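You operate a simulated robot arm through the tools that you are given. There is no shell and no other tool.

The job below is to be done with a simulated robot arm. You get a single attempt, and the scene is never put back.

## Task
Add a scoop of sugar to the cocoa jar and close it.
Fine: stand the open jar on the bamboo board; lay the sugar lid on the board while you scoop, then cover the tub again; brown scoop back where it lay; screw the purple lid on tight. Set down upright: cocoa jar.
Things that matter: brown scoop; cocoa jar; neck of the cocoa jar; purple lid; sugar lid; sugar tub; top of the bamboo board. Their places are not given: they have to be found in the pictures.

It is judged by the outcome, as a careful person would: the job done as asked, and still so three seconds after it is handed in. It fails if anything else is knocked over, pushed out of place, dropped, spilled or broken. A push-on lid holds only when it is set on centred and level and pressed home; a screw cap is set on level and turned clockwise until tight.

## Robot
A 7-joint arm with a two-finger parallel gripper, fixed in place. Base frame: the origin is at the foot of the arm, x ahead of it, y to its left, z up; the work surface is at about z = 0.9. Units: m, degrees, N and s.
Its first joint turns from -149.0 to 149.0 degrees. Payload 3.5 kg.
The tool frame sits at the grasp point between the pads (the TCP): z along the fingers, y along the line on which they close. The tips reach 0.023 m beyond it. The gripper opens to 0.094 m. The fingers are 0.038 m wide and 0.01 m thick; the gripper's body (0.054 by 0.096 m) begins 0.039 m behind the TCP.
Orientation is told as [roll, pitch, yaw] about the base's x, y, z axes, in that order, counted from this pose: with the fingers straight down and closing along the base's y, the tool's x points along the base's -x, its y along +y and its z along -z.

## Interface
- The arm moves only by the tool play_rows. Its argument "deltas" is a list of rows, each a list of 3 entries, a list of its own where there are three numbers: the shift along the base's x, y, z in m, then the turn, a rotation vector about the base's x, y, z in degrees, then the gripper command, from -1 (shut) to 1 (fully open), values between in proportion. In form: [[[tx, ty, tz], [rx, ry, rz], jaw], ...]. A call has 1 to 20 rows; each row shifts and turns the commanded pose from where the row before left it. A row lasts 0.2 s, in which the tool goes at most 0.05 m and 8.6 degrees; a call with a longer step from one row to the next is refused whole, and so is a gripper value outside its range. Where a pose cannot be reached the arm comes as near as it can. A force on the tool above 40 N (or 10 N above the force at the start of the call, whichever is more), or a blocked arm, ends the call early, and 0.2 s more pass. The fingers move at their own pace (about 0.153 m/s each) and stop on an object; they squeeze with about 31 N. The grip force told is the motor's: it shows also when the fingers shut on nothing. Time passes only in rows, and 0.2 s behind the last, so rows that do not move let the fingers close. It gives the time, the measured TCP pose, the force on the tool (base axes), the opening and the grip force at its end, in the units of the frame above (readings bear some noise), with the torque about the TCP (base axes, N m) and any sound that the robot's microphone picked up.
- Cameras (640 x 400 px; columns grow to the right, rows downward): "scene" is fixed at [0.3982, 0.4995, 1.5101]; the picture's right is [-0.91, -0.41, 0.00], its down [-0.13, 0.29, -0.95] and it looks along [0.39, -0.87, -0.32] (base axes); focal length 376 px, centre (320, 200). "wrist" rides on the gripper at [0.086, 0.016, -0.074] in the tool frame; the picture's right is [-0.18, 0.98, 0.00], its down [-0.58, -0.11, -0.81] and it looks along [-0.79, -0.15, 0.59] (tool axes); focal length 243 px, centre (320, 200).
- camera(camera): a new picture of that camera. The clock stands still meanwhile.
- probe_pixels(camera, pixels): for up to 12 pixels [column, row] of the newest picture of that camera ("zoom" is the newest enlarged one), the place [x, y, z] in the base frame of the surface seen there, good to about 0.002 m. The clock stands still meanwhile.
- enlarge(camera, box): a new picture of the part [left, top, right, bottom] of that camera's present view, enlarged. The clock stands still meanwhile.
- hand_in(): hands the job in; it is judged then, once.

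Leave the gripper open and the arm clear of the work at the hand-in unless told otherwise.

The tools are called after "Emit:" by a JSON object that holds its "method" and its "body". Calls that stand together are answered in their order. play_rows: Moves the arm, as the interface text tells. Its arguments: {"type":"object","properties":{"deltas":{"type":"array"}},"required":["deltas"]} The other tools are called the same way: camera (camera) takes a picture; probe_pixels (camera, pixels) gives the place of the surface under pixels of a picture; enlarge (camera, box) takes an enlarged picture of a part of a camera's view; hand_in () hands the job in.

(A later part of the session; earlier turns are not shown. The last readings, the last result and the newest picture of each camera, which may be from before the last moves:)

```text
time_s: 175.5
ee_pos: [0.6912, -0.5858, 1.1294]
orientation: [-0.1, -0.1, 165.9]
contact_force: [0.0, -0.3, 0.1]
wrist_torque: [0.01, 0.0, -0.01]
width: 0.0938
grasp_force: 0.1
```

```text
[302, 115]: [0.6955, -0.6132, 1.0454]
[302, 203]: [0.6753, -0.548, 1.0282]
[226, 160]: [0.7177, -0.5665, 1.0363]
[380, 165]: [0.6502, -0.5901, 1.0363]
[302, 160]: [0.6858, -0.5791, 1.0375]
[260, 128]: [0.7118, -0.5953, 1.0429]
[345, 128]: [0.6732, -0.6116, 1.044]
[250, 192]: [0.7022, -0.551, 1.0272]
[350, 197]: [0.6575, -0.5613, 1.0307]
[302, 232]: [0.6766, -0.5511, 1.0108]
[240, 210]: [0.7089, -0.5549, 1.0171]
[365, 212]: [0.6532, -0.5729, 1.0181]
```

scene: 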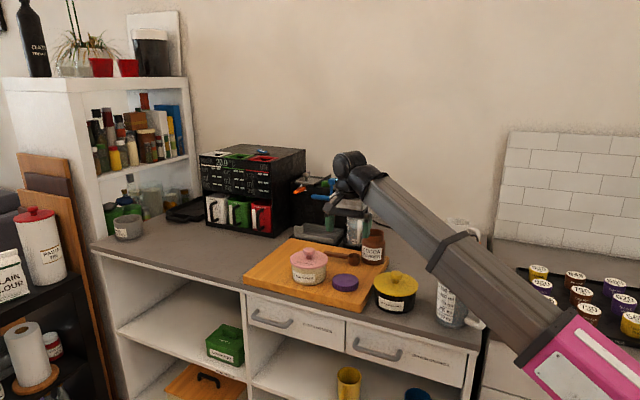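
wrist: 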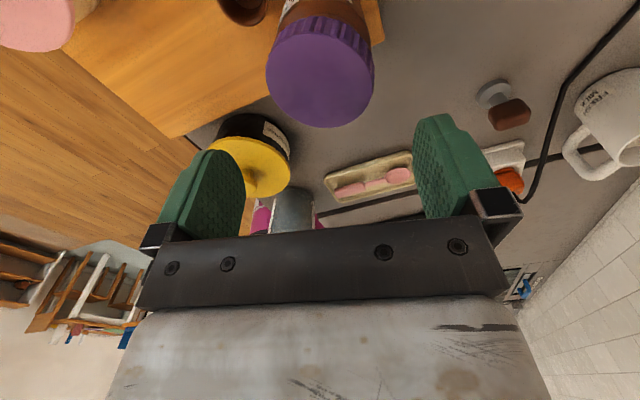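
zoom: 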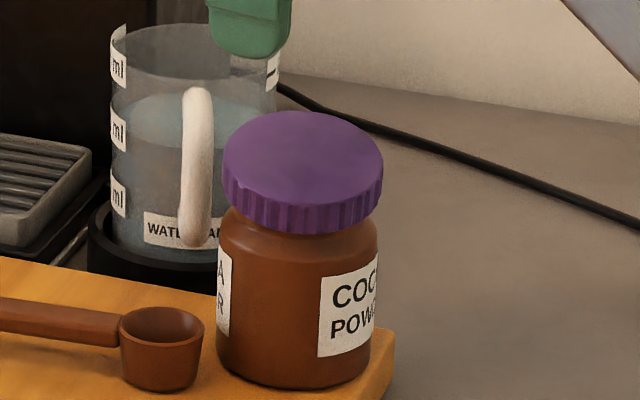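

The lid is sitting tilted (back 1.045, front 1.028): it was resting on the rim off-centre, not threaded. So I need to lift it off and re-centre precisely. First I check whether the jar has moved.

Emit:
{"method": "probe_pixels", "body": {"camera": "zoom", "pixels": [[219, 340], [375, 345], [297, 385], [297, 300], [250, 375], [350, 375], [219, 260], [376, 260], [297, 245], [297, 260], [260, 240], [340, 240]]}}

Emit:
{"method": "probe_pixels", "body": {"camera": "wrist", "pixels": [[268, 70], [373, 75], [320, 127], [320, 45], [320, 85], [320, 10], [285, 12], [365, 12], [300, 25], [340, 25]]}}

```text
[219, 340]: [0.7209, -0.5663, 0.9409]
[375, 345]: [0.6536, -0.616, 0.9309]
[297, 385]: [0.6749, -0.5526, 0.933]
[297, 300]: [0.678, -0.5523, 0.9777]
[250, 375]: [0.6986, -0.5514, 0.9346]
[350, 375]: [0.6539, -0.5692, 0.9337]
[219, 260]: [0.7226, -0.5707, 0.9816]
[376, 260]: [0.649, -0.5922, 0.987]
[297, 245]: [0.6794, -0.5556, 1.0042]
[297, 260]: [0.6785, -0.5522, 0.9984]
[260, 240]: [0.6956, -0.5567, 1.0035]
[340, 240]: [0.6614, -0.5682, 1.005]
```

```text
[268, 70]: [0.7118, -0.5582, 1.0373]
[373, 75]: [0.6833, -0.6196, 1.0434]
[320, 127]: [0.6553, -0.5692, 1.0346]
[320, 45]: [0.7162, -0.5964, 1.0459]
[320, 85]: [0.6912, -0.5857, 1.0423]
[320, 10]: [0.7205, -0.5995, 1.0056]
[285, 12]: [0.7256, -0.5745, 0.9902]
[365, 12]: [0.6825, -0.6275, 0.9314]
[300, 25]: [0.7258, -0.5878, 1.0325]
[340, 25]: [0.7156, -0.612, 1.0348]
```

The jar body fit gives a centre ≈(0.688, -0.588), moved 2-3 mm. I yaw to -163° so the jaws close along the lid's tilt direction and square it up. Then I grip it and lift it off.

Emit:
{"method": "play_rows", "body": {"deltas": [[[-0.002, 0.0015, 0], [0, 0, 7.8], 1], [[-0.002, 0.0015, 0], [0, 0, 7.8], 1], [[0, 0, -0.02], [0, 0, 7.8], 1], [[0, 0, -0.02], [0, 0, 7.7], 1], [[0, 0, -0.02], [0, 0, 0], 1], [[0, 0, -0.02], [0, 0, 0], 1], [[0, 0, -0.004], [0, 0, 0], 1], [[0, 0, 0], [0, 0, 0], 1]]}}

Emit:
{"method": "enlarge", "body": {"camera": "scene", "box": [340, 197, 416, 267]}}

Emit:
{"method": "camera", "body": {"camera": "wrist"}}

```text
time_s: 177.3
ee_pos: [0.6859, -0.5833, 1.042]
orientation: [-0.3, 0.0, -162.9]
contact_force: [-0.8, -1.1, 0.3]
wrist_torque: [-0.04, 0.0, 0.05]
width: 0.0941
grasp_force: 0.0
```

```text
5.71 times, centred on (378, 232) of scene
```

zoom: 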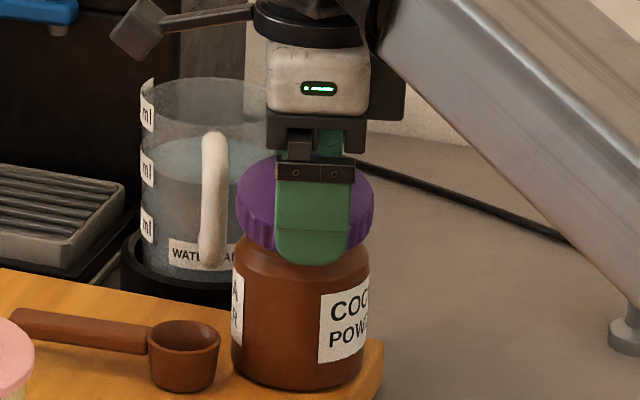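

```text
taken
```

wrist: 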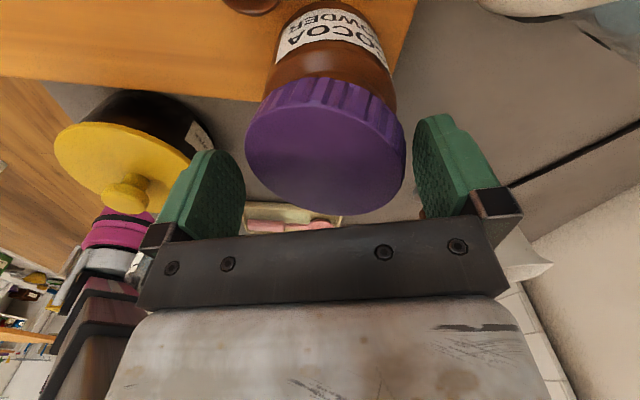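

The jaws straddle the tilted lid. I close, then lift gently.

Emit:
{"method": "play_rows", "body": {"deltas": [[[0, 0, 0], [0, 0, 0], 0.75], [[0, 0, 0], [0, 0, 0], 0.65], [[0, 0, 0], [0, 0, 0], 0.55], [[0, 0, 0], [0, 0, 0], -1], [[0, 0, 0], [0, 0, 0], -1]]}}

Emit:
{"method": "enlarge", "body": {"camera": "scene", "box": [340, 197, 416, 267]}}

```text
time_s: 178.5
ee_pos: [0.6862, -0.5832, 1.0428]
orientation: [-0.2, 0.0, -163.0]
contact_force: [0.4, -0.6, 0.4]
wrist_torque: [0.0, -0.02, -0.01]
width: 0.0752
grasp_force: 31.0
```

```text
5.71 times, centred on (378, 232) of scene
```

zoom: 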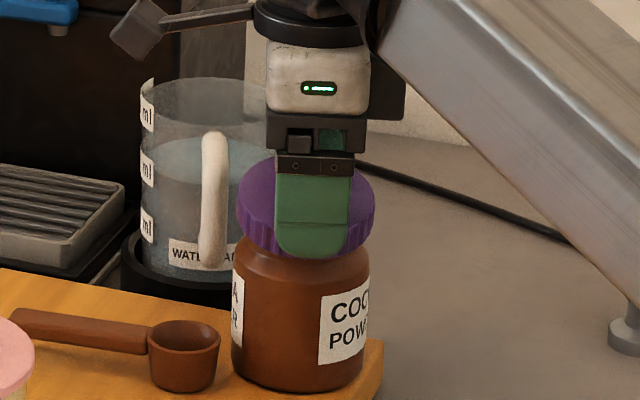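

Emit:
{"method": "play_rows", "body": {"deltas": [[[0, 0, 0.003], [0, 0, 0], -1], [[0, 0, 0.005], [0, 0, 0], -1], [[0, 0, 0.007], [0, 0, 0], -1], [[0, 0, 0.01], [0, 0, 0], -1], [[0, 0, 0.012], [0, 0, 0], -1], [[0, 0, 0], [0, 0, 0], -1]]}}

Emit:
{"method": "enlarge", "body": {"camera": "scene", "box": [340, 190, 416, 270]}}

Emit:
{"method": "camera", "body": {"camera": "wrist"}}

```text
time_s: 179.9
ee_pos: [0.6854, -0.5821, 1.0816]
orientation: [-0.2, 0.1, -162.9]
contact_force: [0.0, -0.6, -0.9]
wrist_torque: [-0.02, 0.02, -0.02]
width: 0.0755
grasp_force: 31.4
```

```text
5.00 times, centred on (378, 230) of scene
```

zoom: 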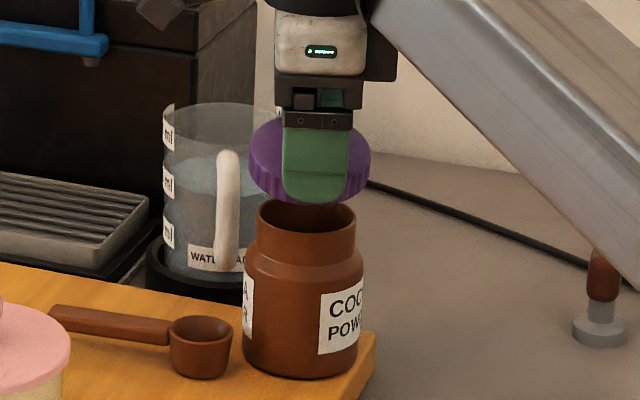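

```text
taken
```

wrist: 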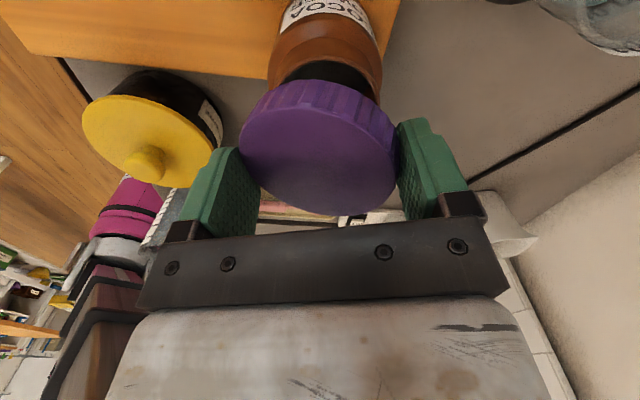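

The lid is off the jar but seems still slightly tilted in the grip. I probe its plane, and the neck for a precise centre.

Emit:
{"method": "probe_pixels", "body": {"camera": "wrist", "pixels": [[245, 140], [396, 150], [320, 212], [320, 110], [320, 150], [280, 105], [365, 110], [270, 190], [370, 200]]}}

Emit:
{"method": "probe_pixels", "body": {"camera": "zoom", "pixels": [[255, 165], [275, 192], [262, 130], [360, 140], [365, 165], [355, 190], [259, 222], [356, 222], [305, 241], [310, 203], [275, 236], [340, 237]]}}

```text
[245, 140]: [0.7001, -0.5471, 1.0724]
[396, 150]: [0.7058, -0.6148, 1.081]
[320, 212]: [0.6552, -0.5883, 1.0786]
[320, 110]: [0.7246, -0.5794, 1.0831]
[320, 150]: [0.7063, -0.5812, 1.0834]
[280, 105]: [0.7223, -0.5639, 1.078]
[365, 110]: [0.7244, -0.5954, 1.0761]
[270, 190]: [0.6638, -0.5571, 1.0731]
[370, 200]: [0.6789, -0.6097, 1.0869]
```

```text
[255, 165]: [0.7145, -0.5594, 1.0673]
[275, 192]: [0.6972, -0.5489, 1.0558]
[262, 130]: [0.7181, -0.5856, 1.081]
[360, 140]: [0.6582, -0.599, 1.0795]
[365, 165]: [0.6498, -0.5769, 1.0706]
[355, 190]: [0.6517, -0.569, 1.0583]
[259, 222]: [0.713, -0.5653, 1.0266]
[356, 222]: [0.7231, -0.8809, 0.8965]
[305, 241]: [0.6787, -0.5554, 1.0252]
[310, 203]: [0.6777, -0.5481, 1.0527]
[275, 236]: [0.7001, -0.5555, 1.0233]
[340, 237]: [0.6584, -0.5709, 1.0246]
```

The lid is tilted about 12° in the grip. I take it back to the free board area, level it there, and regrip. The jar will be unobstructed for a precise measurement meanwhile.

Emit:
{"method": "play_rows", "body": {"deltas": [[[0, 0, 0.01], [0, 0, 0], -1], [[0.002, 0.009, 0.01], [0, 0, 7.6], -1], [[0.004, 0.02, 0], [0, 0, 7.6], -1], [[0.005, 0.024, 0], [0, 0, 7.6], -1], [[0.005, 0.024, 0], [0, 0, 7.6], -1], [[0.005, 0.024, 0], [0, 0, 7.6], -1], [[0.005, 0.024, 0], [0, 0, 0], -1], [[0.005, 0.024, 0], [0, 0, 0], -1], [[0.0035, 0.018, 0], [0, 0, 0], -1], [[0.002, 0.01, 0], [0, 0, 0], -1], [[0, 0, -0.03], [0, 0, 0], -1], [[0, 0, -0.04], [0, 0, 0], -1], [[0, 0, -0.035], [0, 0, 0], -1], [[0, 0, -0.015], [0, 0, 0], -1], [[0, 0, 0], [0, 0, 0], -1]]}}

Emit:
{"method": "enlarge", "body": {"camera": "scene", "box": [310, 220, 394, 300]}}

Emit:
{"method": "enlarge", "body": {"camera": "scene", "box": [350, 222, 398, 272]}}

```text
time_s: 183.1
ee_pos: [0.7248, -0.4051, 0.9805]
orientation: [-0.2, 0.1, -125.1]
contact_force: [0.5, 0.5, -0.4]
wrist_torque: [0.0, 0.01, 0.03]
width: 0.075
grasp_force: 31.0
```

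```text
5.00 times, centred on (352, 260) of scene
```

zoom: 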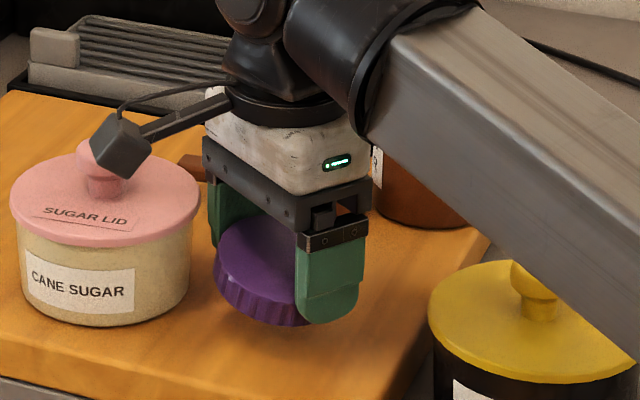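

```text
8.00 times, centred on (374, 247) of scene
```

zoom: 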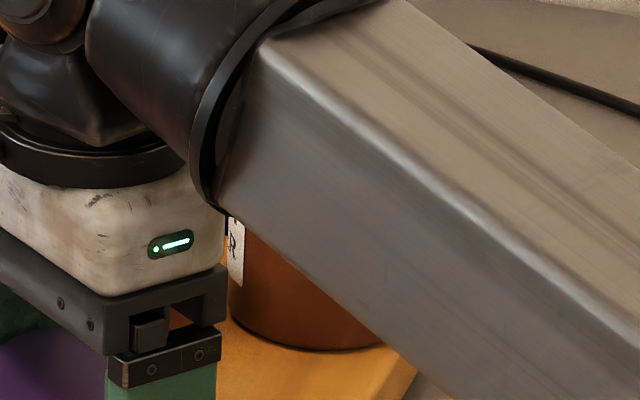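

I lower until the low edge touches, press it roughly level, and release.

Emit:
{"method": "play_rows", "body": {"deltas": [[[0, 0, -0.01], [0, 0, 0], -1], [[0, 0, -0.008], [0, 0, 0], -1], [[0, 0, -0.003], [0, 0, 0], -1], [[0, 0, -0.002], [0, 0, 0], -1], [[0, 0, -0.002], [0, 0, 0], -1], [[0, 0, 0], [0, 0, 0], -1]]}}

Emit:
{"method": "play_rows", "body": {"deltas": [[[0, 0, -0.0015], [0, 0, 0], -1], [[0, 0, -0.001], [0, 0, 0], -1], [[0, 0, 0], [0, 0, 0], -1]]}}

Emit:
{"method": "enlarge", "body": {"camera": "scene", "box": [310, 230, 394, 300]}}

```text
time_s: 184.5
ee_pos: [0.7237, -0.4065, 0.9558]
orientation: [-0.1, 0.1, -125.0]
contact_force: [6.2, 1.7, 12.1]
wrist_torque: [0.26, 0.27, -0.16]
width: 0.0754
grasp_force: 31.1
```

```text
time_s: 185.3
ee_pos: [0.7242, -0.4052, 0.9545]
orientation: [-0.2, 0.0, -125.1]
contact_force: [2.2, -1.2, 10.9]
wrist_torque: [0.17, 0.22, 0.0]
width: 0.0752
grasp_force: 31.0
```

```text
5.71 times, centred on (352, 265) of scene
```

zoom: 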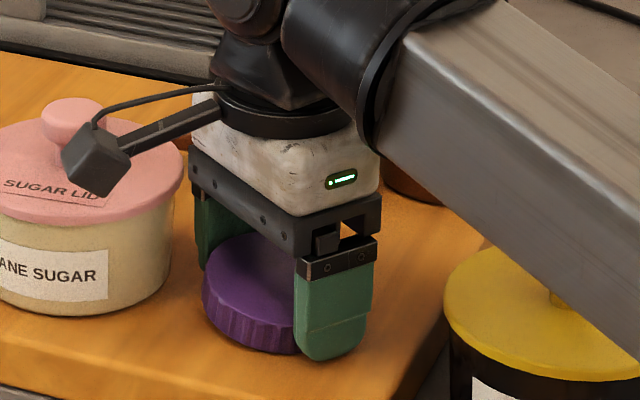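

Emit:
{"method": "play_rows", "body": {"deltas": [[[0, 0, -0.0015], [0, 0, 0], -1], [[0, 0, -0.001], [0, 0, 0], -1], [[0, 0, 0], [0, 0, 0], 0.6], [[0, 0, 0], [0, 0, 0], 0.7], [[0, 0, 0], [0, 0, 0], 1], [[0, 0, 0.005], [0, 0, 0], 1], [[0, 0, 0.025], [0, 0, 0], 1], [[0, 0, 0.04], [0, 0, 0], 1], [[0, 0, 0.04], [0, 0, 0], 1], [[0, 0, 0.04], [0, 0, 0], 1], [[0.02, 0.03, 0.0], [0, 0, 0], 1], [[0.02, 0.04, 0.0], [0, 0, 0], 1], [[0, 0, 0], [0, 0, 0], 1]]}}

Emit:
{"method": "camera", "body": {"camera": "scene"}}

Emit:
{"method": "enlarge", "body": {"camera": "scene", "box": [350, 218, 398, 272]}}

```text
time_s: 186.1
ee_pos: [0.7227, -0.405, 0.9529]
orientation: [-0.2, 0.1, -125.1]
contact_force: [-2.7, 5.9, 12.1]
wrist_torque: [-0.27, -0.13, 0.0]
width: 0.0762
grasp_force: 1.5
stopped in row 3: the force on the tool passed its limit at 41 N (the readings are from after the stop); the commanded pose is now the measured one
```

```text
taken
```

scene: 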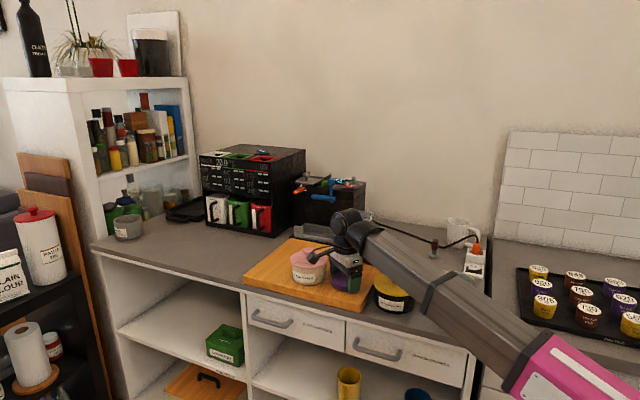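

```text
7.41 times, centred on (374, 245) of scene
```

zoom: 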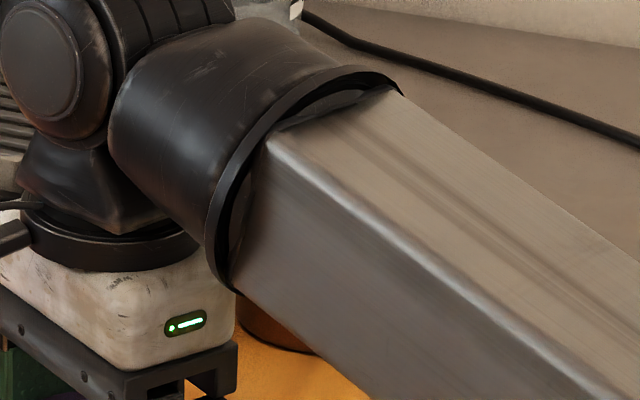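

The force limit was met just as the jaws opened. I continue: open fully, rise, and look.

Emit:
{"method": "play_rows", "body": {"deltas": [[[0, 0, 0.001], [0, 0, 0], 0.75], [[0, 0, 0], [0, 0, 0], 1], [[0, 0, 0], [0, 0, 0], 1], [[0, 0, 0.01], [0, 0, 0], 1], [[0, 0, 0.03], [0, 0, 0], 1], [[0, 0, 0.04], [0, 0, 0], 1], [[0, 0, 0.04], [0, 0, 0], 1], [[0, 0, 0.03], [0, 0, 0], 1], [[0, 0, 0], [0, 0, 0], 1]]}}

Emit:
{"method": "enlarge", "body": {"camera": "scene", "box": [350, 218, 398, 272]}}

Emit:
{"method": "enlarge", "body": {"camera": "scene", "box": [310, 220, 406, 300]}}

```text
time_s: 188.1
ee_pos: [0.7238, -0.4056, 1.1042]
orientation: [-0.2, 0.1, -125.0]
contact_force: [-0.1, 0.0, -0.3]
wrist_torque: [0.02, -0.01, 0.0]
width: 0.0942
grasp_force: 0.1
```

```text
7.41 times, centred on (374, 245) of scene
```

zoom: 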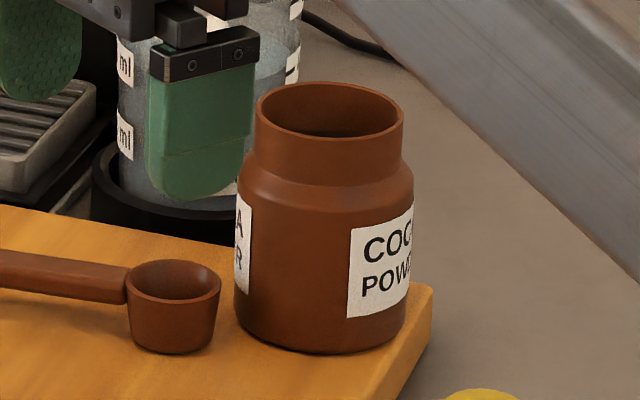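

```text
5.00 times, centred on (358, 260) of scene
```

zoom: 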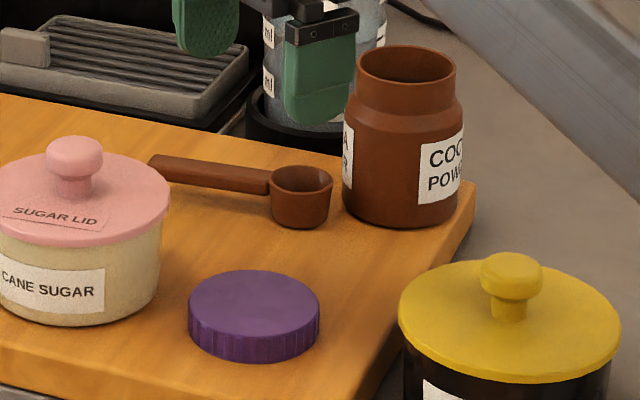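

The lid lies flat again and the jar is upright. A high zoom on the neck for a precise centre.

Emit:
{"method": "enlarge", "body": {"camera": "scene", "box": [359, 224, 391, 248]}}

```text
16.00 times, centred on (375, 236) of scene
```

zoom: 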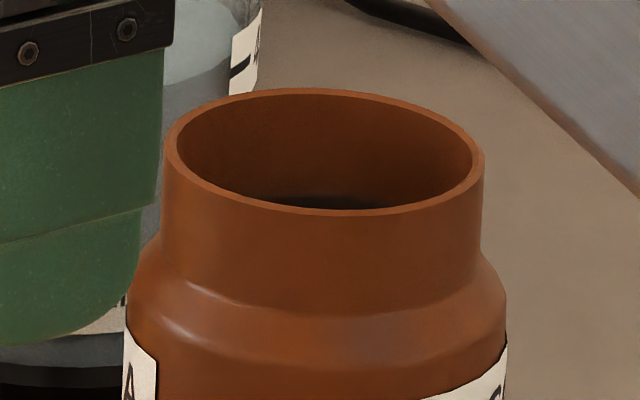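

Emit:
{"method": "probe_pixels", "body": {"camera": "zoom", "pixels": [[172, 152], [478, 160], [330, 211], [322, 93], [220, 195], [430, 199], [215, 108], [430, 114], [190, 179], [465, 182], [270, 206], [385, 209]]}}

Emit:
{"method": "probe_pixels", "body": {"camera": "zoom", "pixels": [[163, 180], [483, 190], [330, 240], [240, 230], [420, 235], [200, 215], [455, 220], [300, 170], [320, 205], [320, 198]]}}

```text
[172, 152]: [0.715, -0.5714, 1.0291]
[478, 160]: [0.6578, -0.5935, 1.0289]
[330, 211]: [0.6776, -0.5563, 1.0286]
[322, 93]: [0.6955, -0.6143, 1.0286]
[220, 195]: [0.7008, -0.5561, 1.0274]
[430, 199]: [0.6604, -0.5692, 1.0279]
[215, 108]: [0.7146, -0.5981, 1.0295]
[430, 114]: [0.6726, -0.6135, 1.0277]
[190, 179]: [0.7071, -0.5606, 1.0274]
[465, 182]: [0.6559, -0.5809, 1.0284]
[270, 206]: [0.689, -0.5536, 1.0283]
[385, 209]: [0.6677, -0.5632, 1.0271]
```

```text
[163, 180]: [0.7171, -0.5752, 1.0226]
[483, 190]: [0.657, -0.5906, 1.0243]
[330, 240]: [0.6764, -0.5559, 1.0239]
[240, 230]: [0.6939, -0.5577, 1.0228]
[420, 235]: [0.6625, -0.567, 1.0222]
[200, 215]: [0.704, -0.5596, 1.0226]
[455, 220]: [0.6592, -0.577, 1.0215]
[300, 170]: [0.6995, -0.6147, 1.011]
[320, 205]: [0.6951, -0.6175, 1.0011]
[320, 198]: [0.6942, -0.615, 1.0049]
```

The neck centre is now (0.687, -0.585), rim z 1.0285: the jar shifted about 4 mm in -x. I measure the lid on the board now.

Emit:
{"method": "enlarge", "body": {"camera": "scene", "box": [326, 264, 366, 296]}}

Emit:
{"method": "probe_pixels", "body": {"camera": "zoom", "pixels": [[320, 200], [150, 200], [480, 200], [320, 120], [320, 290], [200, 140], [440, 140], [200, 270], [440, 270]]}}

```text
12.50 times, centred on (346, 280) of scene
```

zoom: 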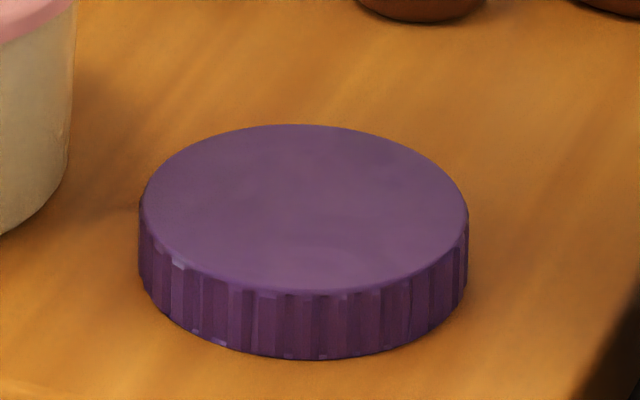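

```text
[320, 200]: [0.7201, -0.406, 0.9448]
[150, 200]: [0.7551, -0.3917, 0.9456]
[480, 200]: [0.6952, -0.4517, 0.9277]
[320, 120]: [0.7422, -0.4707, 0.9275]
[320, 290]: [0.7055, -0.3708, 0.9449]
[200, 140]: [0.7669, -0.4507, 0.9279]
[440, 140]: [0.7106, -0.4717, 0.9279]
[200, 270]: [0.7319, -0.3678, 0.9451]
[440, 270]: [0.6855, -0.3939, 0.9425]
```

Emit:
{"method": "probe_pixels", "body": {"camera": "zoom", "pixels": [[145, 205], [465, 218], [302, 128], [305, 290], [200, 150], [420, 160], [200, 264], [410, 275]]}}

Emit:
{"method": "camera", "body": {"camera": "wrist"}}

```text
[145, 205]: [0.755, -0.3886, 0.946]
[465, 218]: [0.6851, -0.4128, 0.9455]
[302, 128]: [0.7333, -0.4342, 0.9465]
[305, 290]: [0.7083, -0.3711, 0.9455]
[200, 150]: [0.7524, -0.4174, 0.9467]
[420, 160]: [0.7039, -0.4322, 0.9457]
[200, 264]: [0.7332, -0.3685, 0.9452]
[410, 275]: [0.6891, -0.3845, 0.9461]
```

```text
taken
```

wrist: 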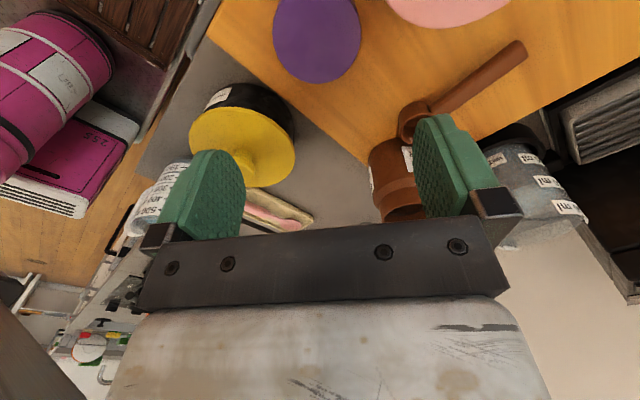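

The lid centre on the board is (0.7205, -0.4015). I shift accordingly, descend and grip it again, level.

Emit:
{"method": "play_rows", "body": {"deltas": [[[-0.0033, 0.004, -0.03], [0, 0, 0], 1], [[0, 0, -0.04], [0, 0, 0], 1], [[0, 0, -0.04], [0, 0, 0], 1], [[0, 0, -0.025], [0, 0, 0], 1], [[0, 0, -0.014], [0, 0, 0], 1], [[0, 0, 0], [0, 0, 0], 1], [[0, 0, 0], [0, 0, 0], 1]]}}

Emit:
{"method": "play_rows", "body": {"deltas": [[[0, 0, 0], [0, 0, 0], 0.75], [[0, 0, 0], [0, 0, 0], 0.65], [[0, 0, 0], [0, 0, 0], 0.5], [[0, 0, 0], [0, 0, 0], -1], [[0, 0, 0], [0, 0, 0], -1], [[0, 0, 0], [0, 0, 0], -1]]}}

```text
time_s: 189.7
ee_pos: [0.7208, -0.4012, 0.9523]
orientation: [-0.1, 0.0, -124.9]
contact_force: [-0.4, -0.4, -0.5]
wrist_torque: [0.03, 0.0, 0.01]
width: 0.0939
grasp_force: 0.1
```

```text
time_s: 191.1
ee_pos: [0.7218, -0.4022, 0.9538]
orientation: [-0.2, 0.1, -125.0]
contact_force: [0.3, 0.1, 0.1]
wrist_torque: [0.02, -0.01, -0.03]
width: 0.074
grasp_force: 31.0
```

Gripped level (0.0740). I carry it over to the neck at (0.687, -0.585), yawing to -90°.

Emit:
{"method": "play_rows", "body": {"deltas": [[[0, 0, 0.005], [0, 0, 0], -1], [[0, 0, 0.012], [0, 0, 0], -1], [[0, 0, 0.02], [0, 0, 0], -1], [[0, 0, 0.03], [0, 0, 0], -1], [[0, 0, 0.03], [0, 0, 0], -1], [[0, 0, 0.025], [0, 0, 0], -1], [[0, 0, 0.015], [0, 0, 7], -1], [[-0.0015, -0.008, 0], [0, 0, 7], -1], [[-0.0035, -0.0185, 0], [0, 0, 7], -1], [[-0.0043, -0.0229, 0], [0, 0, 7], -1], [[-0.0043, -0.0229, 0], [0, 0, 7], -1], [[-0.0043, -0.0229, 0], [0, 0, 0], -1], [[-0.0043, -0.0229, 0], [0, 0, 0], -1], [[-0.0043, -0.0229, 0], [0, 0, 0], -1], [[-0.0038, -0.0201, 0], [0, 0, 0], -1], [[-0.0027, -0.0145, 0], [0, 0, 0], -1], [[-0.0015, -0.0074, 0], [0, 0, 0], -1], [[0, 0, 0], [0, 0, 0], -1], [[0, 0, 0], [0, 0, 0], -1]]}}

Emit:
{"method": "enlarge", "body": {"camera": "scene", "box": [356, 210, 396, 246]}}

```text
time_s: 195.1
ee_pos: [0.6854, -0.586, 1.0918]
orientation: [0.0, 0.0, -90.1]
contact_force: [0.0, 0.0, -0.1]
wrist_torque: [0.01, -0.02, -0.01]
width: 0.0739
grasp_force: 30.8
```

```text
11.11 times, centred on (376, 228) of scene
```

zoom: 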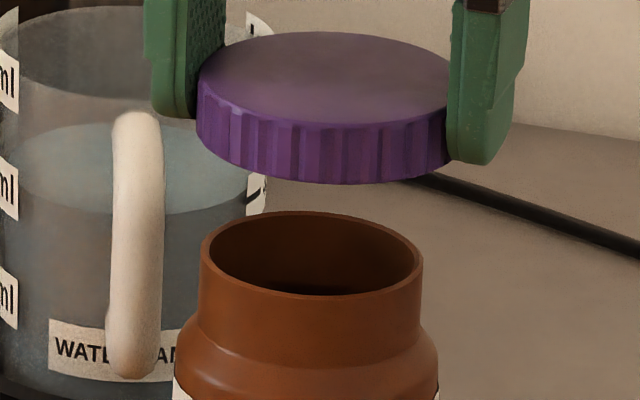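

I compare lid and neck in this zoom: the lid's left edge is at column 196, the neck spans columns 201-424. That suggests the lid is ~2-3 mm too far in the image-right direction (-x). I probe the lid's top edge to confirm.

Emit:
{"method": "probe_pixels", "body": {"camera": "zoom", "pixels": [[199, 85], [320, 125], [320, 34], [240, 110], [400, 120], [240, 45], [400, 45], [447, 75], [206, 245], [420, 255], [312, 293], [312, 214]]}}

Emit:
{"method": "probe_pixels", "body": {"camera": "zoom", "pixels": [[230, 278], [395, 283], [235, 222], [390, 224], [198, 100], [197, 120], [320, 178], [250, 165], [390, 172], [322, 80], [280, 120], [360, 124]]}}

```text
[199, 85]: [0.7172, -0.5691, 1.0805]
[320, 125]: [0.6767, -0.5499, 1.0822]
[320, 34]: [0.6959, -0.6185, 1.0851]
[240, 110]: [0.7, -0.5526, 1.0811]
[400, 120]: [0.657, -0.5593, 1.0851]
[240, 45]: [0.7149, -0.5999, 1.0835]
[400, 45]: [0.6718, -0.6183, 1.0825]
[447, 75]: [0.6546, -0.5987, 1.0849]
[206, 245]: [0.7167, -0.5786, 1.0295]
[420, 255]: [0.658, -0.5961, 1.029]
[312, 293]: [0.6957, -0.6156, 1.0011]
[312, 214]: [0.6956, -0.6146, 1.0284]
```

```text
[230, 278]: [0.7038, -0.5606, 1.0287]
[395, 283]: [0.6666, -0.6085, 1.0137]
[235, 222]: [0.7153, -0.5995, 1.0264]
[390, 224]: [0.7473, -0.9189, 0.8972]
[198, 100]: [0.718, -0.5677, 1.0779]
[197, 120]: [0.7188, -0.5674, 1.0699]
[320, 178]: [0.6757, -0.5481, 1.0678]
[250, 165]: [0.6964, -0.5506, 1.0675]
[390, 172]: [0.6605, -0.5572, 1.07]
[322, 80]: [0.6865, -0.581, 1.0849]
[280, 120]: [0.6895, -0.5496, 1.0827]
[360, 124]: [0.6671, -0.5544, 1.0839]
```

Lid centre ≈(0.685, -0.584) against neck (0.687, -0.585). I shift +2.4 mm in x and lower slowly, using the contact torque as a guide.

Emit:
{"method": "play_rows", "body": {"deltas": [[[0.0024, 0, 0], [0, 0, 0], -1], [[0, 0, -0.012], [0, 0, 0], -1], [[0, 0, -0.012], [0, 0, 0], -1], [[0, 0, -0.006], [0, 0, 0], -1], [[0, 0, 0], [0, 0, 0], -1]]}}

Emit:
{"method": "play_rows", "body": {"deltas": [[[0, 0, -0.003], [0, 0, 0], -1], [[0, 0, -0.002], [0, 0, 0], -1], [[0, 0, 0], [0, 0, 0], -1]]}}

Emit:
{"method": "enlarge", "body": {"camera": "scene", "box": [356, 215, 396, 251]}}

```text
time_s: 196.3
ee_pos: [0.6869, -0.5858, 1.0622]
orientation: [-0.1, 0.1, -89.9]
contact_force: [0.3, -0.9, 0.1]
wrist_torque: [-0.01, 0.02, 0.03]
width: 0.0739
grasp_force: 31.1
```

```text
time_s: 197.1
ee_pos: [0.6867, -0.5853, 1.0576]
orientation: [-0.1, 0.1, -90.0]
contact_force: [0.0, 0.4, -0.1]
wrist_torque: [0.01, 0.0, 0.03]
width: 0.0736
grasp_force: 31.2
```

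```text
11.11 times, centred on (376, 233) of scene
```

zoom: 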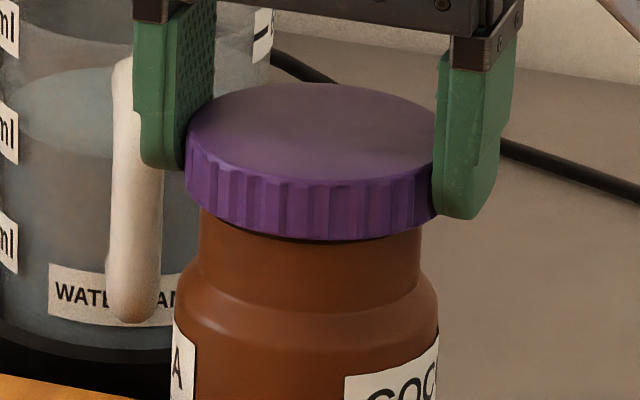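

Laterally centred now (lid 187-437, neck 200-422). I lower in 1.5 mm steps.

Emit:
{"method": "play_rows", "body": {"deltas": [[[0, 0, -0.0015], [0, 0, 0], -1], [[0, 0, -0.0015], [0, 0, 0], -1], [[0, 0, 0], [0, 0, 0], -1]]}}

Emit:
{"method": "play_rows", "body": {"deltas": [[[0, 0, -0.001], [0, 0, 0], -1], [[0, 0, -0.001], [0, 0, 0], -1], [[0, 0, 0], [0, 0, 0], -1]]}}

```text
time_s: 197.9
ee_pos: [0.6859, -0.5856, 1.0554]
orientation: [-0.2, 0.1, -90.1]
contact_force: [-0.1, 0.3, -0.5]
wrist_torque: [0.01, 0.04, 0.01]
width: 0.074
grasp_force: 31.3
```

```text
time_s: 198.7
ee_pos: [0.6877, -0.5846, 1.0526]
orientation: [0.0, 0.0, -89.9]
contact_force: [-1.5, -1.3, 24.3]
wrist_torque: [-0.28, -0.67, -0.07]
width: 0.0737
grasp_force: 31.0
```

Contact again at the +x side (force/torque put it at (+0.028, -0.012) from the axis). I lift 2.5 mm, shift +1.5 mm in x and -0.6 mm in y, and try again.

Emit:
{"method": "play_rows", "body": {"deltas": [[[0, 0, 0.003], [0, 0, 0], -1], [[0.0015, -0.0006, 0], [0, 0, 0], -1], [[0, 0, 0], [0, 0, 0], -1]]}}

Emit:
{"method": "play_rows", "body": {"deltas": [[[0, 0, -0.001], [0, 0, 0], -1], [[0, 0, -0.001], [0, 0, 0], -1], [[0, 0, 0], [0, 0, 0], -1]]}}

Emit:
{"method": "play_rows", "body": {"deltas": [[[0, 0, -0.0008], [0, 0, 0], -1], [[0, 0, -0.0007], [0, 0, 0], -1], [[0, 0, 0], [0, 0, 0], -1]]}}

```text
time_s: 199.5
ee_pos: [0.689, -0.5855, 1.0528]
orientation: [-0.2, 0.1, -90.1]
contact_force: [0.1, -0.2, -0.8]
wrist_torque: [0.02, 0.02, -0.03]
width: 0.0737
grasp_force: 31.2
```

```text
time_s: 200.3
ee_pos: [0.6888, -0.5851, 1.0522]
orientation: [-0.1, 0.1, -90.1]
contact_force: [-1.5, -2.6, 7.7]
wrist_torque: [-0.25, -0.14, -0.07]
width: 0.0738
grasp_force: 31.0
```

```text
time_s: 201.1
ee_pos: [0.6887, -0.585, 1.0503]
orientation: [-0.1, 0.2, -90.0]
contact_force: [-0.6, -0.1, 0.6]
wrist_torque: [0.02, -0.05, 0.0]
width: 0.0735
grasp_force: 31.5
```

The resistance vanished at z=1.0503, so the lid slipped over the rim. I continue lowering gently.

Emit:
{"method": "play_rows", "body": {"deltas": [[[0, 0, -0.001], [0, 0, 0], -1], [[0, 0, -0.001], [0, 0, 0], -1], [[0, 0, 0], [0, 0, 0], -1]]}}

Emit:
{"method": "play_rows", "body": {"deltas": [[[0, 0, -0.001], [0, 0, 0], -1], [[0, 0, -0.001], [0, 0, 0], -1], [[0, 0, 0], [0, 0, 0], -1]]}}

Emit:
{"method": "enlarge", "body": {"camera": "scene", "box": [356, 215, 396, 251]}}

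```text
time_s: 201.9
ee_pos: [0.6889, -0.5859, 1.0485]
orientation: [-0.1, 0.1, -90.0]
contact_force: [0.2, 0.5, -0.2]
wrist_torque: [-0.03, 0.05, 0.01]
width: 0.0737
grasp_force: 31.0
```

```text
time_s: 202.7
ee_pos: [0.6888, -0.5845, 1.0476]
orientation: [-0.1, 0.1, -90.0]
contact_force: [-0.1, 0.0, -0.6]
wrist_torque: [-0.04, 0.0, 0.0]
width: 0.0735
grasp_force: 30.7
```

```text
11.11 times, centred on (376, 233) of scene
```

zoom: 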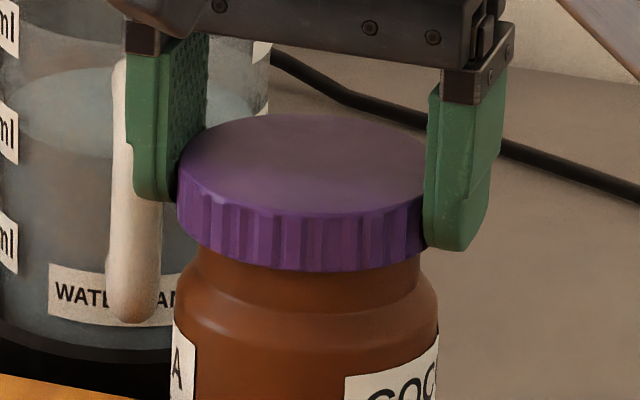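

The lid is over the neck and free. I keep lowering until it meets the thread.

Emit:
{"method": "play_rows", "body": {"deltas": [[[0, 0, -0.001], [0, 0, 0], -1], [[0, 0, -0.001], [0, 0, 0], -1], [[0, 0, 0], [0, 0, 0], -1]]}}

Emit:
{"method": "play_rows", "body": {"deltas": [[[0, 0, -0.001], [0, 0, 0], -1], [[0, 0, -0.001], [0, 0, 0], -1], [[0, 0, 0], [0, 0, 0], -1]]}}

Emit:
{"method": "play_rows", "body": {"deltas": [[[0, 0, -0.001], [0, 0, 0], -1], [[0, 0, -0.001], [0, 0, 0], -1], [[0, 0, 0], [0, 0, 0], -1]]}}

```text
time_s: 203.5
ee_pos: [0.6898, -0.5848, 1.044]
orientation: [-0.1, 0.2, -90.0]
contact_force: [-0.3, -1.2, -0.4]
wrist_torque: [-0.04, 0.01, 0.01]
width: 0.0736
grasp_force: 31.0
```

```text
time_s: 204.3
ee_pos: [0.6905, -0.5863, 1.0439]
orientation: [-0.1, 0.1, -90.0]
contact_force: [-0.1, 0.1, 0.1]
wrist_torque: [0.01, 0.01, 0.01]
width: 0.0736
grasp_force: 30.7
```

```text
time_s: 205.1
ee_pos: [0.6899, -0.5859, 1.0409]
orientation: [-0.1, 0.1, -90.0]
contact_force: [0.7, 0.0, 0.0]
wrist_torque: [0.04, 0.03, -0.01]
width: 0.0737
grasp_force: 31.1
```

Emit:
{"method": "play_rows", "body": {"deltas": [[[0, 0, -0.001], [0, 0, 0], -1], [[0, 0, -0.001], [0, 0, 0], -1], [[0, 0, 0], [0, 0, 0], -1]]}}

Emit:
{"method": "enlarge", "body": {"camera": "scene", "box": [350, 215, 402, 261]}}

```text
time_s: 205.9
ee_pos: [0.6885, -0.5853, 1.0399]
orientation: [0.1, 0.0, -90.0]
contact_force: [-0.8, -1.0, 22.9]
wrist_torque: [0.49, -0.6, -0.01]
width: 0.0735
grasp_force: 30.9
```

```text
8.70 times, centred on (376, 238) of scene
```

zoom: 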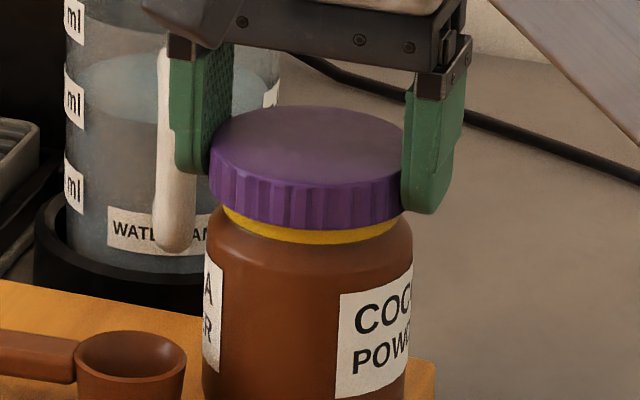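

A yellow band has appeared under the lid: it now sits properly on the thread, loose. I turn clockwise 60° and compare lid and jar rotation.

Emit:
{"method": "play_rows", "body": {"deltas": [[[0, 0, 0.0005], [0, 0, -4], -1], [[0, 0, 0], [0, 0, -8], -1], [[0, 0, 0], [0, 0, -8], -1], [[0, 0, 0], [0, 0, -8], -1], [[0, 0, 0], [0, 0, -8], -1], [[0, 0, 0], [0, 0, -8], -1], [[0, 0, 0], [0, 0, -8], -1], [[0, 0, 0], [0, 0, -8], -1]]}}

Emit:
{"method": "enlarge", "body": {"camera": "scene", "box": [350, 215, 402, 261]}}

```text
time_s: 207.7
ee_pos: [0.6905, -0.5845, 1.0398]
orientation: [0.0, 0.2, -150.2]
contact_force: [-8.1, 2.0, 28.3]
wrist_torque: [-0.34, 0.01, -0.01]
width: 0.0734
grasp_force: 31.4
```

```text
8.70 times, centred on (376, 238) of scene
```

zoom: 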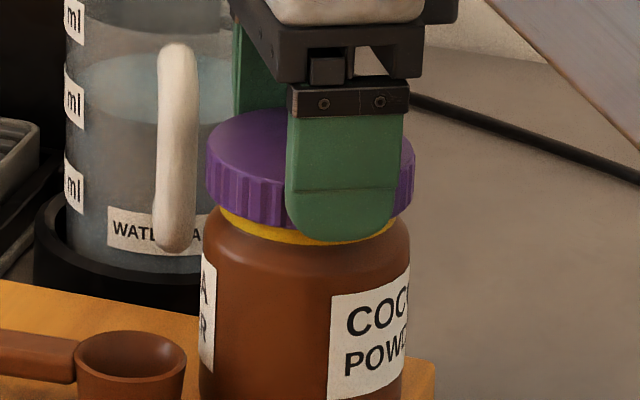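

Now the lid turns relative to the jar (the label barely moved). I continue clockwise to the wrist limit, another 60°.

Emit:
{"method": "play_rows", "body": {"deltas": [[[0, 0, 0], [0, 0, -8], -1], [[0, 0, 0], [0, 0, -8], -1], [[0, 0, 0], [0, 0, -8], -1], [[0, 0, 0], [0, 0, -8], -1], [[0, 0, 0], [0, 0, -8], -1], [[0, 0, 0], [0, 0, -8], -1], [[0, 0, 0], [0, 0, -8], -1], [[0, 0, 0], [0, 0, -3], -1]]}}

Emit:
{"method": "enlarge", "body": {"camera": "scene", "box": [350, 215, 402, 261]}}

```text
time_s: 209.5
ee_pos: [0.6909, -0.5852, 1.0401]
orientation: [0.0, 0.1, 150.8]
contact_force: [2.4, 5.7, 14.2]
wrist_torque: [0.07, -0.1, 0.01]
width: 0.0735
grasp_force: 30.7
```

```text
8.70 times, centred on (376, 238) of scene
```

zoom: 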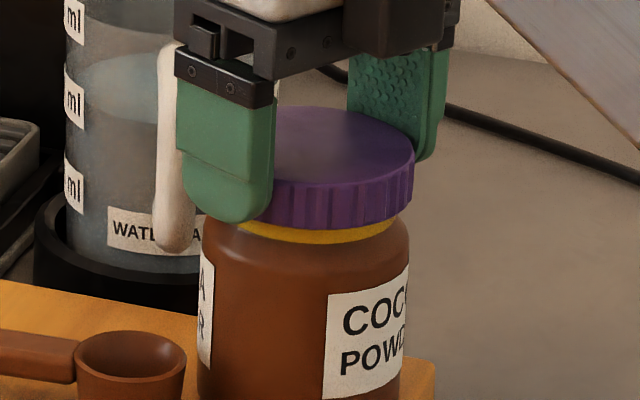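

The lid is advancing (down-force dropped from 28 to 14 N). I open, swing back 120° and regrip.

Emit:
{"method": "play_rows", "body": {"deltas": [[[0, 0, 0.001], [0, 0, 0], -1], [[0, 0, 0], [0, 0, 0], 0.75], [[0, 0, 0], [0, 0, 0], 1], [[0, 0, 0], [0, 0, 0], 1], [[0, 0, 0], [0, 0, 8.5], 1], [[0, 0, 0], [0, 0, 8.5], 1], [[0, 0, 0], [0, 0, 8.5], 1], [[0, 0, 0], [0, 0, 8.5], 1], [[0, 0, 0], [0, 0, 8.5], 1], [[0, 0, 0], [0, 0, 8.5], 1], [[0, 0, 0], [0, 0, 8.5], 1], [[0, 0, 0], [0, 0, 8.5], 1], [[0, 0, 0], [0, 0, 8.5], 1], [[0, 0, 0], [0, 0, 8.5], 1], [[0, 0, 0], [0, 0, 8.5], 1], [[0, 0, 0], [0, 0, 8.5], 1], [[0, 0, 0], [0, 0, 8.5], 1], [[0, 0, 0], [0, 0, 8.5], 1], [[0, 0, 0], [0, 0, 0], 1]]}}

Emit:
{"method": "enlarge", "body": {"camera": "scene", "box": [350, 210, 402, 256]}}

```text
time_s: 213.5
ee_pos: [0.6904, -0.5852, 1.0408]
orientation: [0.0, 0.2, -89.9]
contact_force: [-0.1, -0.1, -0.5]
wrist_torque: [0.0, 0.0, -0.01]
width: 0.094
grasp_force: 0.1
```

```text
8.70 times, centred on (376, 233) of scene
```

zoom: 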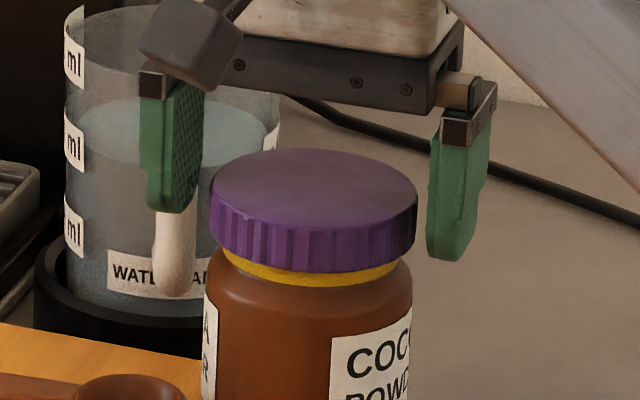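

The lid is level with the yellow band still visible. I measure the lid centre to regrip without pushing the jar.

Emit:
{"method": "probe_pixels", "body": {"camera": "zoom", "pixels": [[212, 190], [415, 200], [314, 152], [314, 224], [250, 160], [380, 162], [250, 215], [380, 218], [314, 270], [240, 255], [390, 258], [314, 188]]}}

```text
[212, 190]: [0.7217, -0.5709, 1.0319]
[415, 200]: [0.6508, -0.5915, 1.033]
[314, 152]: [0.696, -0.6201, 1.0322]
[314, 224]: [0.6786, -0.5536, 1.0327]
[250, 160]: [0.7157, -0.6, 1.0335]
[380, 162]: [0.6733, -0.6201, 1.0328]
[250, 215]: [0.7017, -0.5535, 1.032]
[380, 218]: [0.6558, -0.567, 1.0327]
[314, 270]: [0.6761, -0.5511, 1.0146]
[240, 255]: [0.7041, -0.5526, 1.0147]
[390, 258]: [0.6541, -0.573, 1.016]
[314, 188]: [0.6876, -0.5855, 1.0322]
```

The lid is level (1.0325 all around), centre ≈(0.687, -0.585). I shift 2 mm, regrip, add light pressure and make the next clockwise stroke of 119°.

Emit:
{"method": "play_rows", "body": {"deltas": [[[-0.002, 0, 0], [0, 0, 0], 1], [[0, 0, 0], [0, 0, 0], 0.7], [[0, 0, 0], [0, 0, 0], 0.6], [[0, 0, 0], [0, 0, 0], -1], [[0, 0, 0], [0, 0, 0], -1], [[0, 0, -0.001], [0, 0, 0], -1]]}}

Emit:
{"method": "play_rows", "body": {"deltas": [[[0, 0, 0], [0, 0, -4], -1], [[0, 0, 0], [0, 0, -8], -1], [[0, 0, 0], [0, 0, -8], -1], [[0, 0, 0], [0, 0, -8], -1], [[0, 0, 0], [0, 0, -8], -1], [[0, 0, 0], [0, 0, -8], -1], [[0, 0, 0], [0, 0, -8], -1], [[0, 0, 0], [0, 0, -8], -1]]}}

Emit:
{"method": "play_rows", "body": {"deltas": [[[0, 0, 0], [0, 0, -8], -1], [[0, 0, 0], [0, 0, -8], -1], [[0, 0, 0], [0, 0, -8], -1], [[0, 0, 0], [0, 0, -8], -1], [[0, 0, 0], [0, 0, -8], -1], [[0, 0, 0], [0, 0, -8], -1], [[0, 0, 0], [0, 0, -8], -1], [[0, 0, 0], [0, 0, -3], -1]]}}

Emit:
{"method": "enlarge", "body": {"camera": "scene", "box": [350, 210, 402, 256]}}

```text
time_s: 214.9
ee_pos: [0.6884, -0.5863, 1.0407]
orientation: [0.0, -0.1, -90.2]
contact_force: [-1.8, -1.5, 5.4]
wrist_torque: [0.03, 0.01, 0.04]
width: 0.0719
grasp_force: 31.1
```

```text
time_s: 216.7
ee_pos: [0.6882, -0.585, 1.039]
orientation: [-0.1, 0.0, -150.2]
contact_force: [-0.5, -5.8, 12.4]
wrist_torque: [-0.17, 0.02, 0.01]
width: 0.072
grasp_force: 31.1
```

```text
time_s: 218.5
ee_pos: [0.6884, -0.5856, 1.0392]
orientation: [-0.1, 0.1, 150.8]
contact_force: [0.2, -0.4, -2.7]
wrist_torque: [0.01, 0.02, 0.05]
width: 0.0705
grasp_force: 31.1
```

```text
8.70 times, centred on (376, 233) of scene
```

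zoom: 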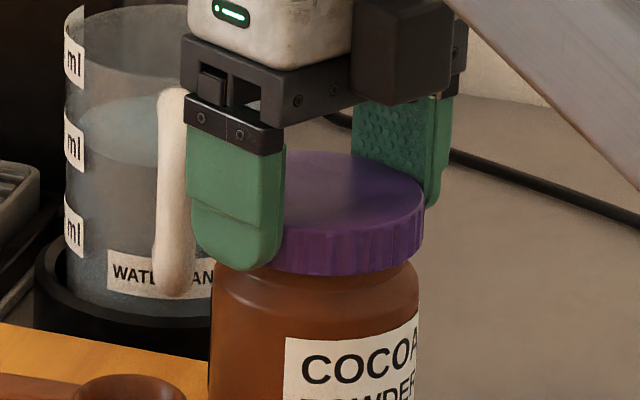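

The yellow band has disappeared: the lid has gone down, and the jar began to turn with it near the end. I release, swing back and inspect.

Emit:
{"method": "play_rows", "body": {"deltas": [[[0, 0, 0], [0, 0, 0], 0.75], [[0, 0, 0], [0, 0, 0], 1], [[0, 0, 0], [0, 0, 0], 1], [[0, 0, 0], [0, 0, 8.5], 1], [[0, 0, 0], [0, 0, 8.5], 1], [[0, 0, 0], [0, 0, 8.5], 1], [[0, 0, 0], [0, 0, 8.5], 1], [[0, 0, 0], [0, 0, 8.5], 1], [[0, 0, 0], [0, 0, 8.5], 1], [[0, 0, 0], [0, 0, 8.5], 1], [[0, 0, 0], [0, 0, 8.5], 1], [[0, 0, 0], [0, 0, 8.5], 1], [[0, 0, 0], [0, 0, 8.5], 1], [[0, 0, 0], [0, 0, 8.5], 1], [[0, 0, 0], [0, 0, 8.5], 1], [[0, 0, 0], [0, 0, 8.5], 1], [[0, 0, 0], [0, 0, 8.5], 1], [[0, 0, 0], [0, 0, 0], 1]]}}

Emit:
{"method": "enlarge", "body": {"camera": "scene", "box": [350, 214, 402, 264]}}

```text
time_s: 222.3
ee_pos: [0.6868, -0.5855, 1.0395]
orientation: [-0.1, 0.1, -89.9]
contact_force: [-0.4, 0.1, 0.6]
wrist_torque: [0.0, 0.01, -0.03]
width: 0.094
grasp_force: 0.2
```

```text
8.00 times, centred on (376, 239) of scene
```

zoom: 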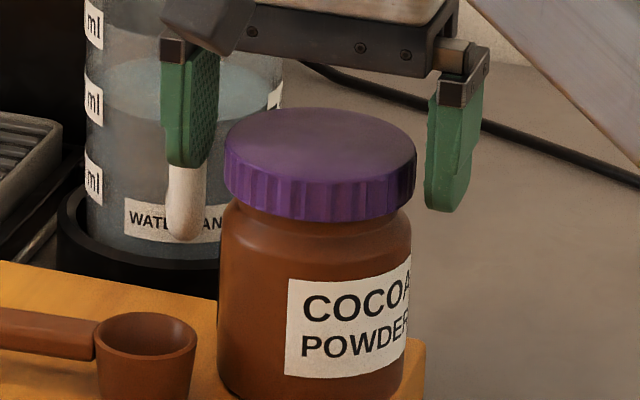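

The lid is down with no yellow band. I probe its level and centre, then do one more tightening stroke.

Emit:
{"method": "probe_pixels", "body": {"camera": "zoom", "pixels": [[228, 148], [412, 155], [320, 110], [320, 182], [260, 118], [380, 120], [260, 175], [380, 178], [320, 218], [218, 260], [410, 260], [315, 395]]}}

```text
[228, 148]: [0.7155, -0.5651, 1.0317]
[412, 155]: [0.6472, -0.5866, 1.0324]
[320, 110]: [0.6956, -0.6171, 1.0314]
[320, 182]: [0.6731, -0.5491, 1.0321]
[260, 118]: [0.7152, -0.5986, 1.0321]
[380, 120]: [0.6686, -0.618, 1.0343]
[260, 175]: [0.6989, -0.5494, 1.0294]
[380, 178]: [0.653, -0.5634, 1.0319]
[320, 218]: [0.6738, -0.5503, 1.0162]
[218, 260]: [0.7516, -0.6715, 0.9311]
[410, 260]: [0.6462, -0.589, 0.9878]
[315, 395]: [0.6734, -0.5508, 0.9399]
```

The lid is level; its centre is now (0.684, -0.582). I align, regrip, press a little more so the board holds the jar, and turn clockwise again while watching the torque.

Emit:
{"method": "play_rows", "body": {"deltas": [[[-0.0015, 0.003, 0], [0, 0, 0], 1], [[0, 0, 0], [0, 0, 0], 0.7], [[0, 0, 0], [0, 0, 0], 0.6], [[0, 0, 0], [0, 0, 0], -1], [[0, 0, 0], [0, 0, 0], -1], [[0, 0, -0.001], [0, 0, 0], -1], [[0, 0, -0.001], [0, 0, 0], -1]]}}

Emit:
{"method": "play_rows", "body": {"deltas": [[[0, 0, 0], [0, 0, -4], -1], [[0, 0, 0], [0, 0, -8], -1], [[0, 0, 0], [0, 0, -8], -1], [[0, 0, 0], [0, 0, -8], -1]]}}

Emit:
{"method": "enlarge", "body": {"camera": "scene", "box": [350, 214, 402, 264]}}

```text
time_s: 223.9
ee_pos: [0.6865, -0.5826, 1.0381]
orientation: [0.0, 0.1, -90.0]
contact_force: [4.8, -4.5, 25.8]
wrist_torque: [-0.11, -0.12, 0.08]
width: 0.0752
grasp_force: 30.8
```

```text
time_s: 224.9
ee_pos: [0.6852, -0.5811, 1.0374]
orientation: [-0.1, 0.1, -118.1]
contact_force: [-1.3, -0.4, 17.9]
wrist_torque: [-0.06, 0.05, 0.32]
width: 0.0753
grasp_force: 31.2
```

```text
8.00 times, centred on (376, 239) of scene
```

zoom: 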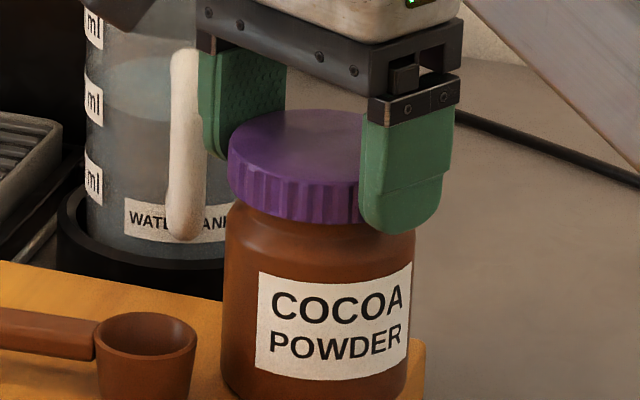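

Resisting torque is now 0.32 N·m and the jar mostly turns with the lid, so it is nearly tight. I press harder so the board grips the jar and turn further.

Emit:
{"method": "play_rows", "body": {"deltas": [[[0, 0, -0.001], [0, 0, 0], -1], [[0, 0, -0.0005], [0, 0, 0], -1]]}}

Emit:
{"method": "play_rows", "body": {"deltas": [[[0, 0, 0], [0, 0, -5], -1], [[0, 0, 0], [0, 0, -8], -1], [[0, 0, 0], [0, 0, -8], -1], [[0, 0, 0], [0, 0, -8], -1]]}}

Emit:
{"method": "enlarge", "body": {"camera": "scene", "box": [350, 214, 402, 264]}}

```text
time_s: 225.5
ee_pos: [0.6858, -0.582, 1.0367]
orientation: [-0.1, 0.1, -118.1]
contact_force: [-2.2, 6.4, 19.0]
wrist_torque: [0.03, 0.04, 0.02]
width: 0.0752
grasp_force: 30.9
```

```text
time_s: 226.5
ee_pos: [0.6845, -0.5831, 1.0371]
orientation: [-0.1, 0.1, -147.1]
contact_force: [1.2, -0.5, 15.3]
wrist_torque: [-0.13, 0.01, 0.33]
width: 0.075
grasp_force: 30.7
```

```text
8.00 times, centred on (376, 239) of scene
```

zoom: 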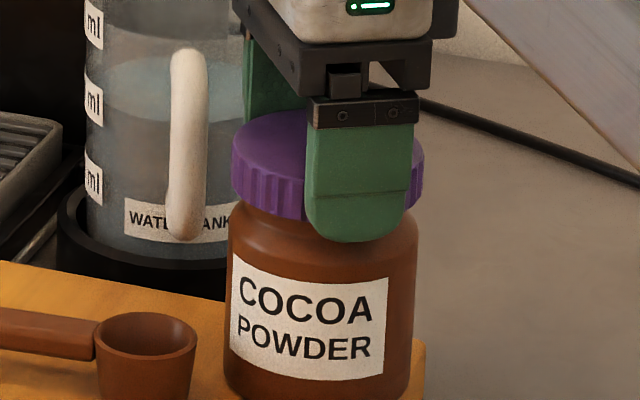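

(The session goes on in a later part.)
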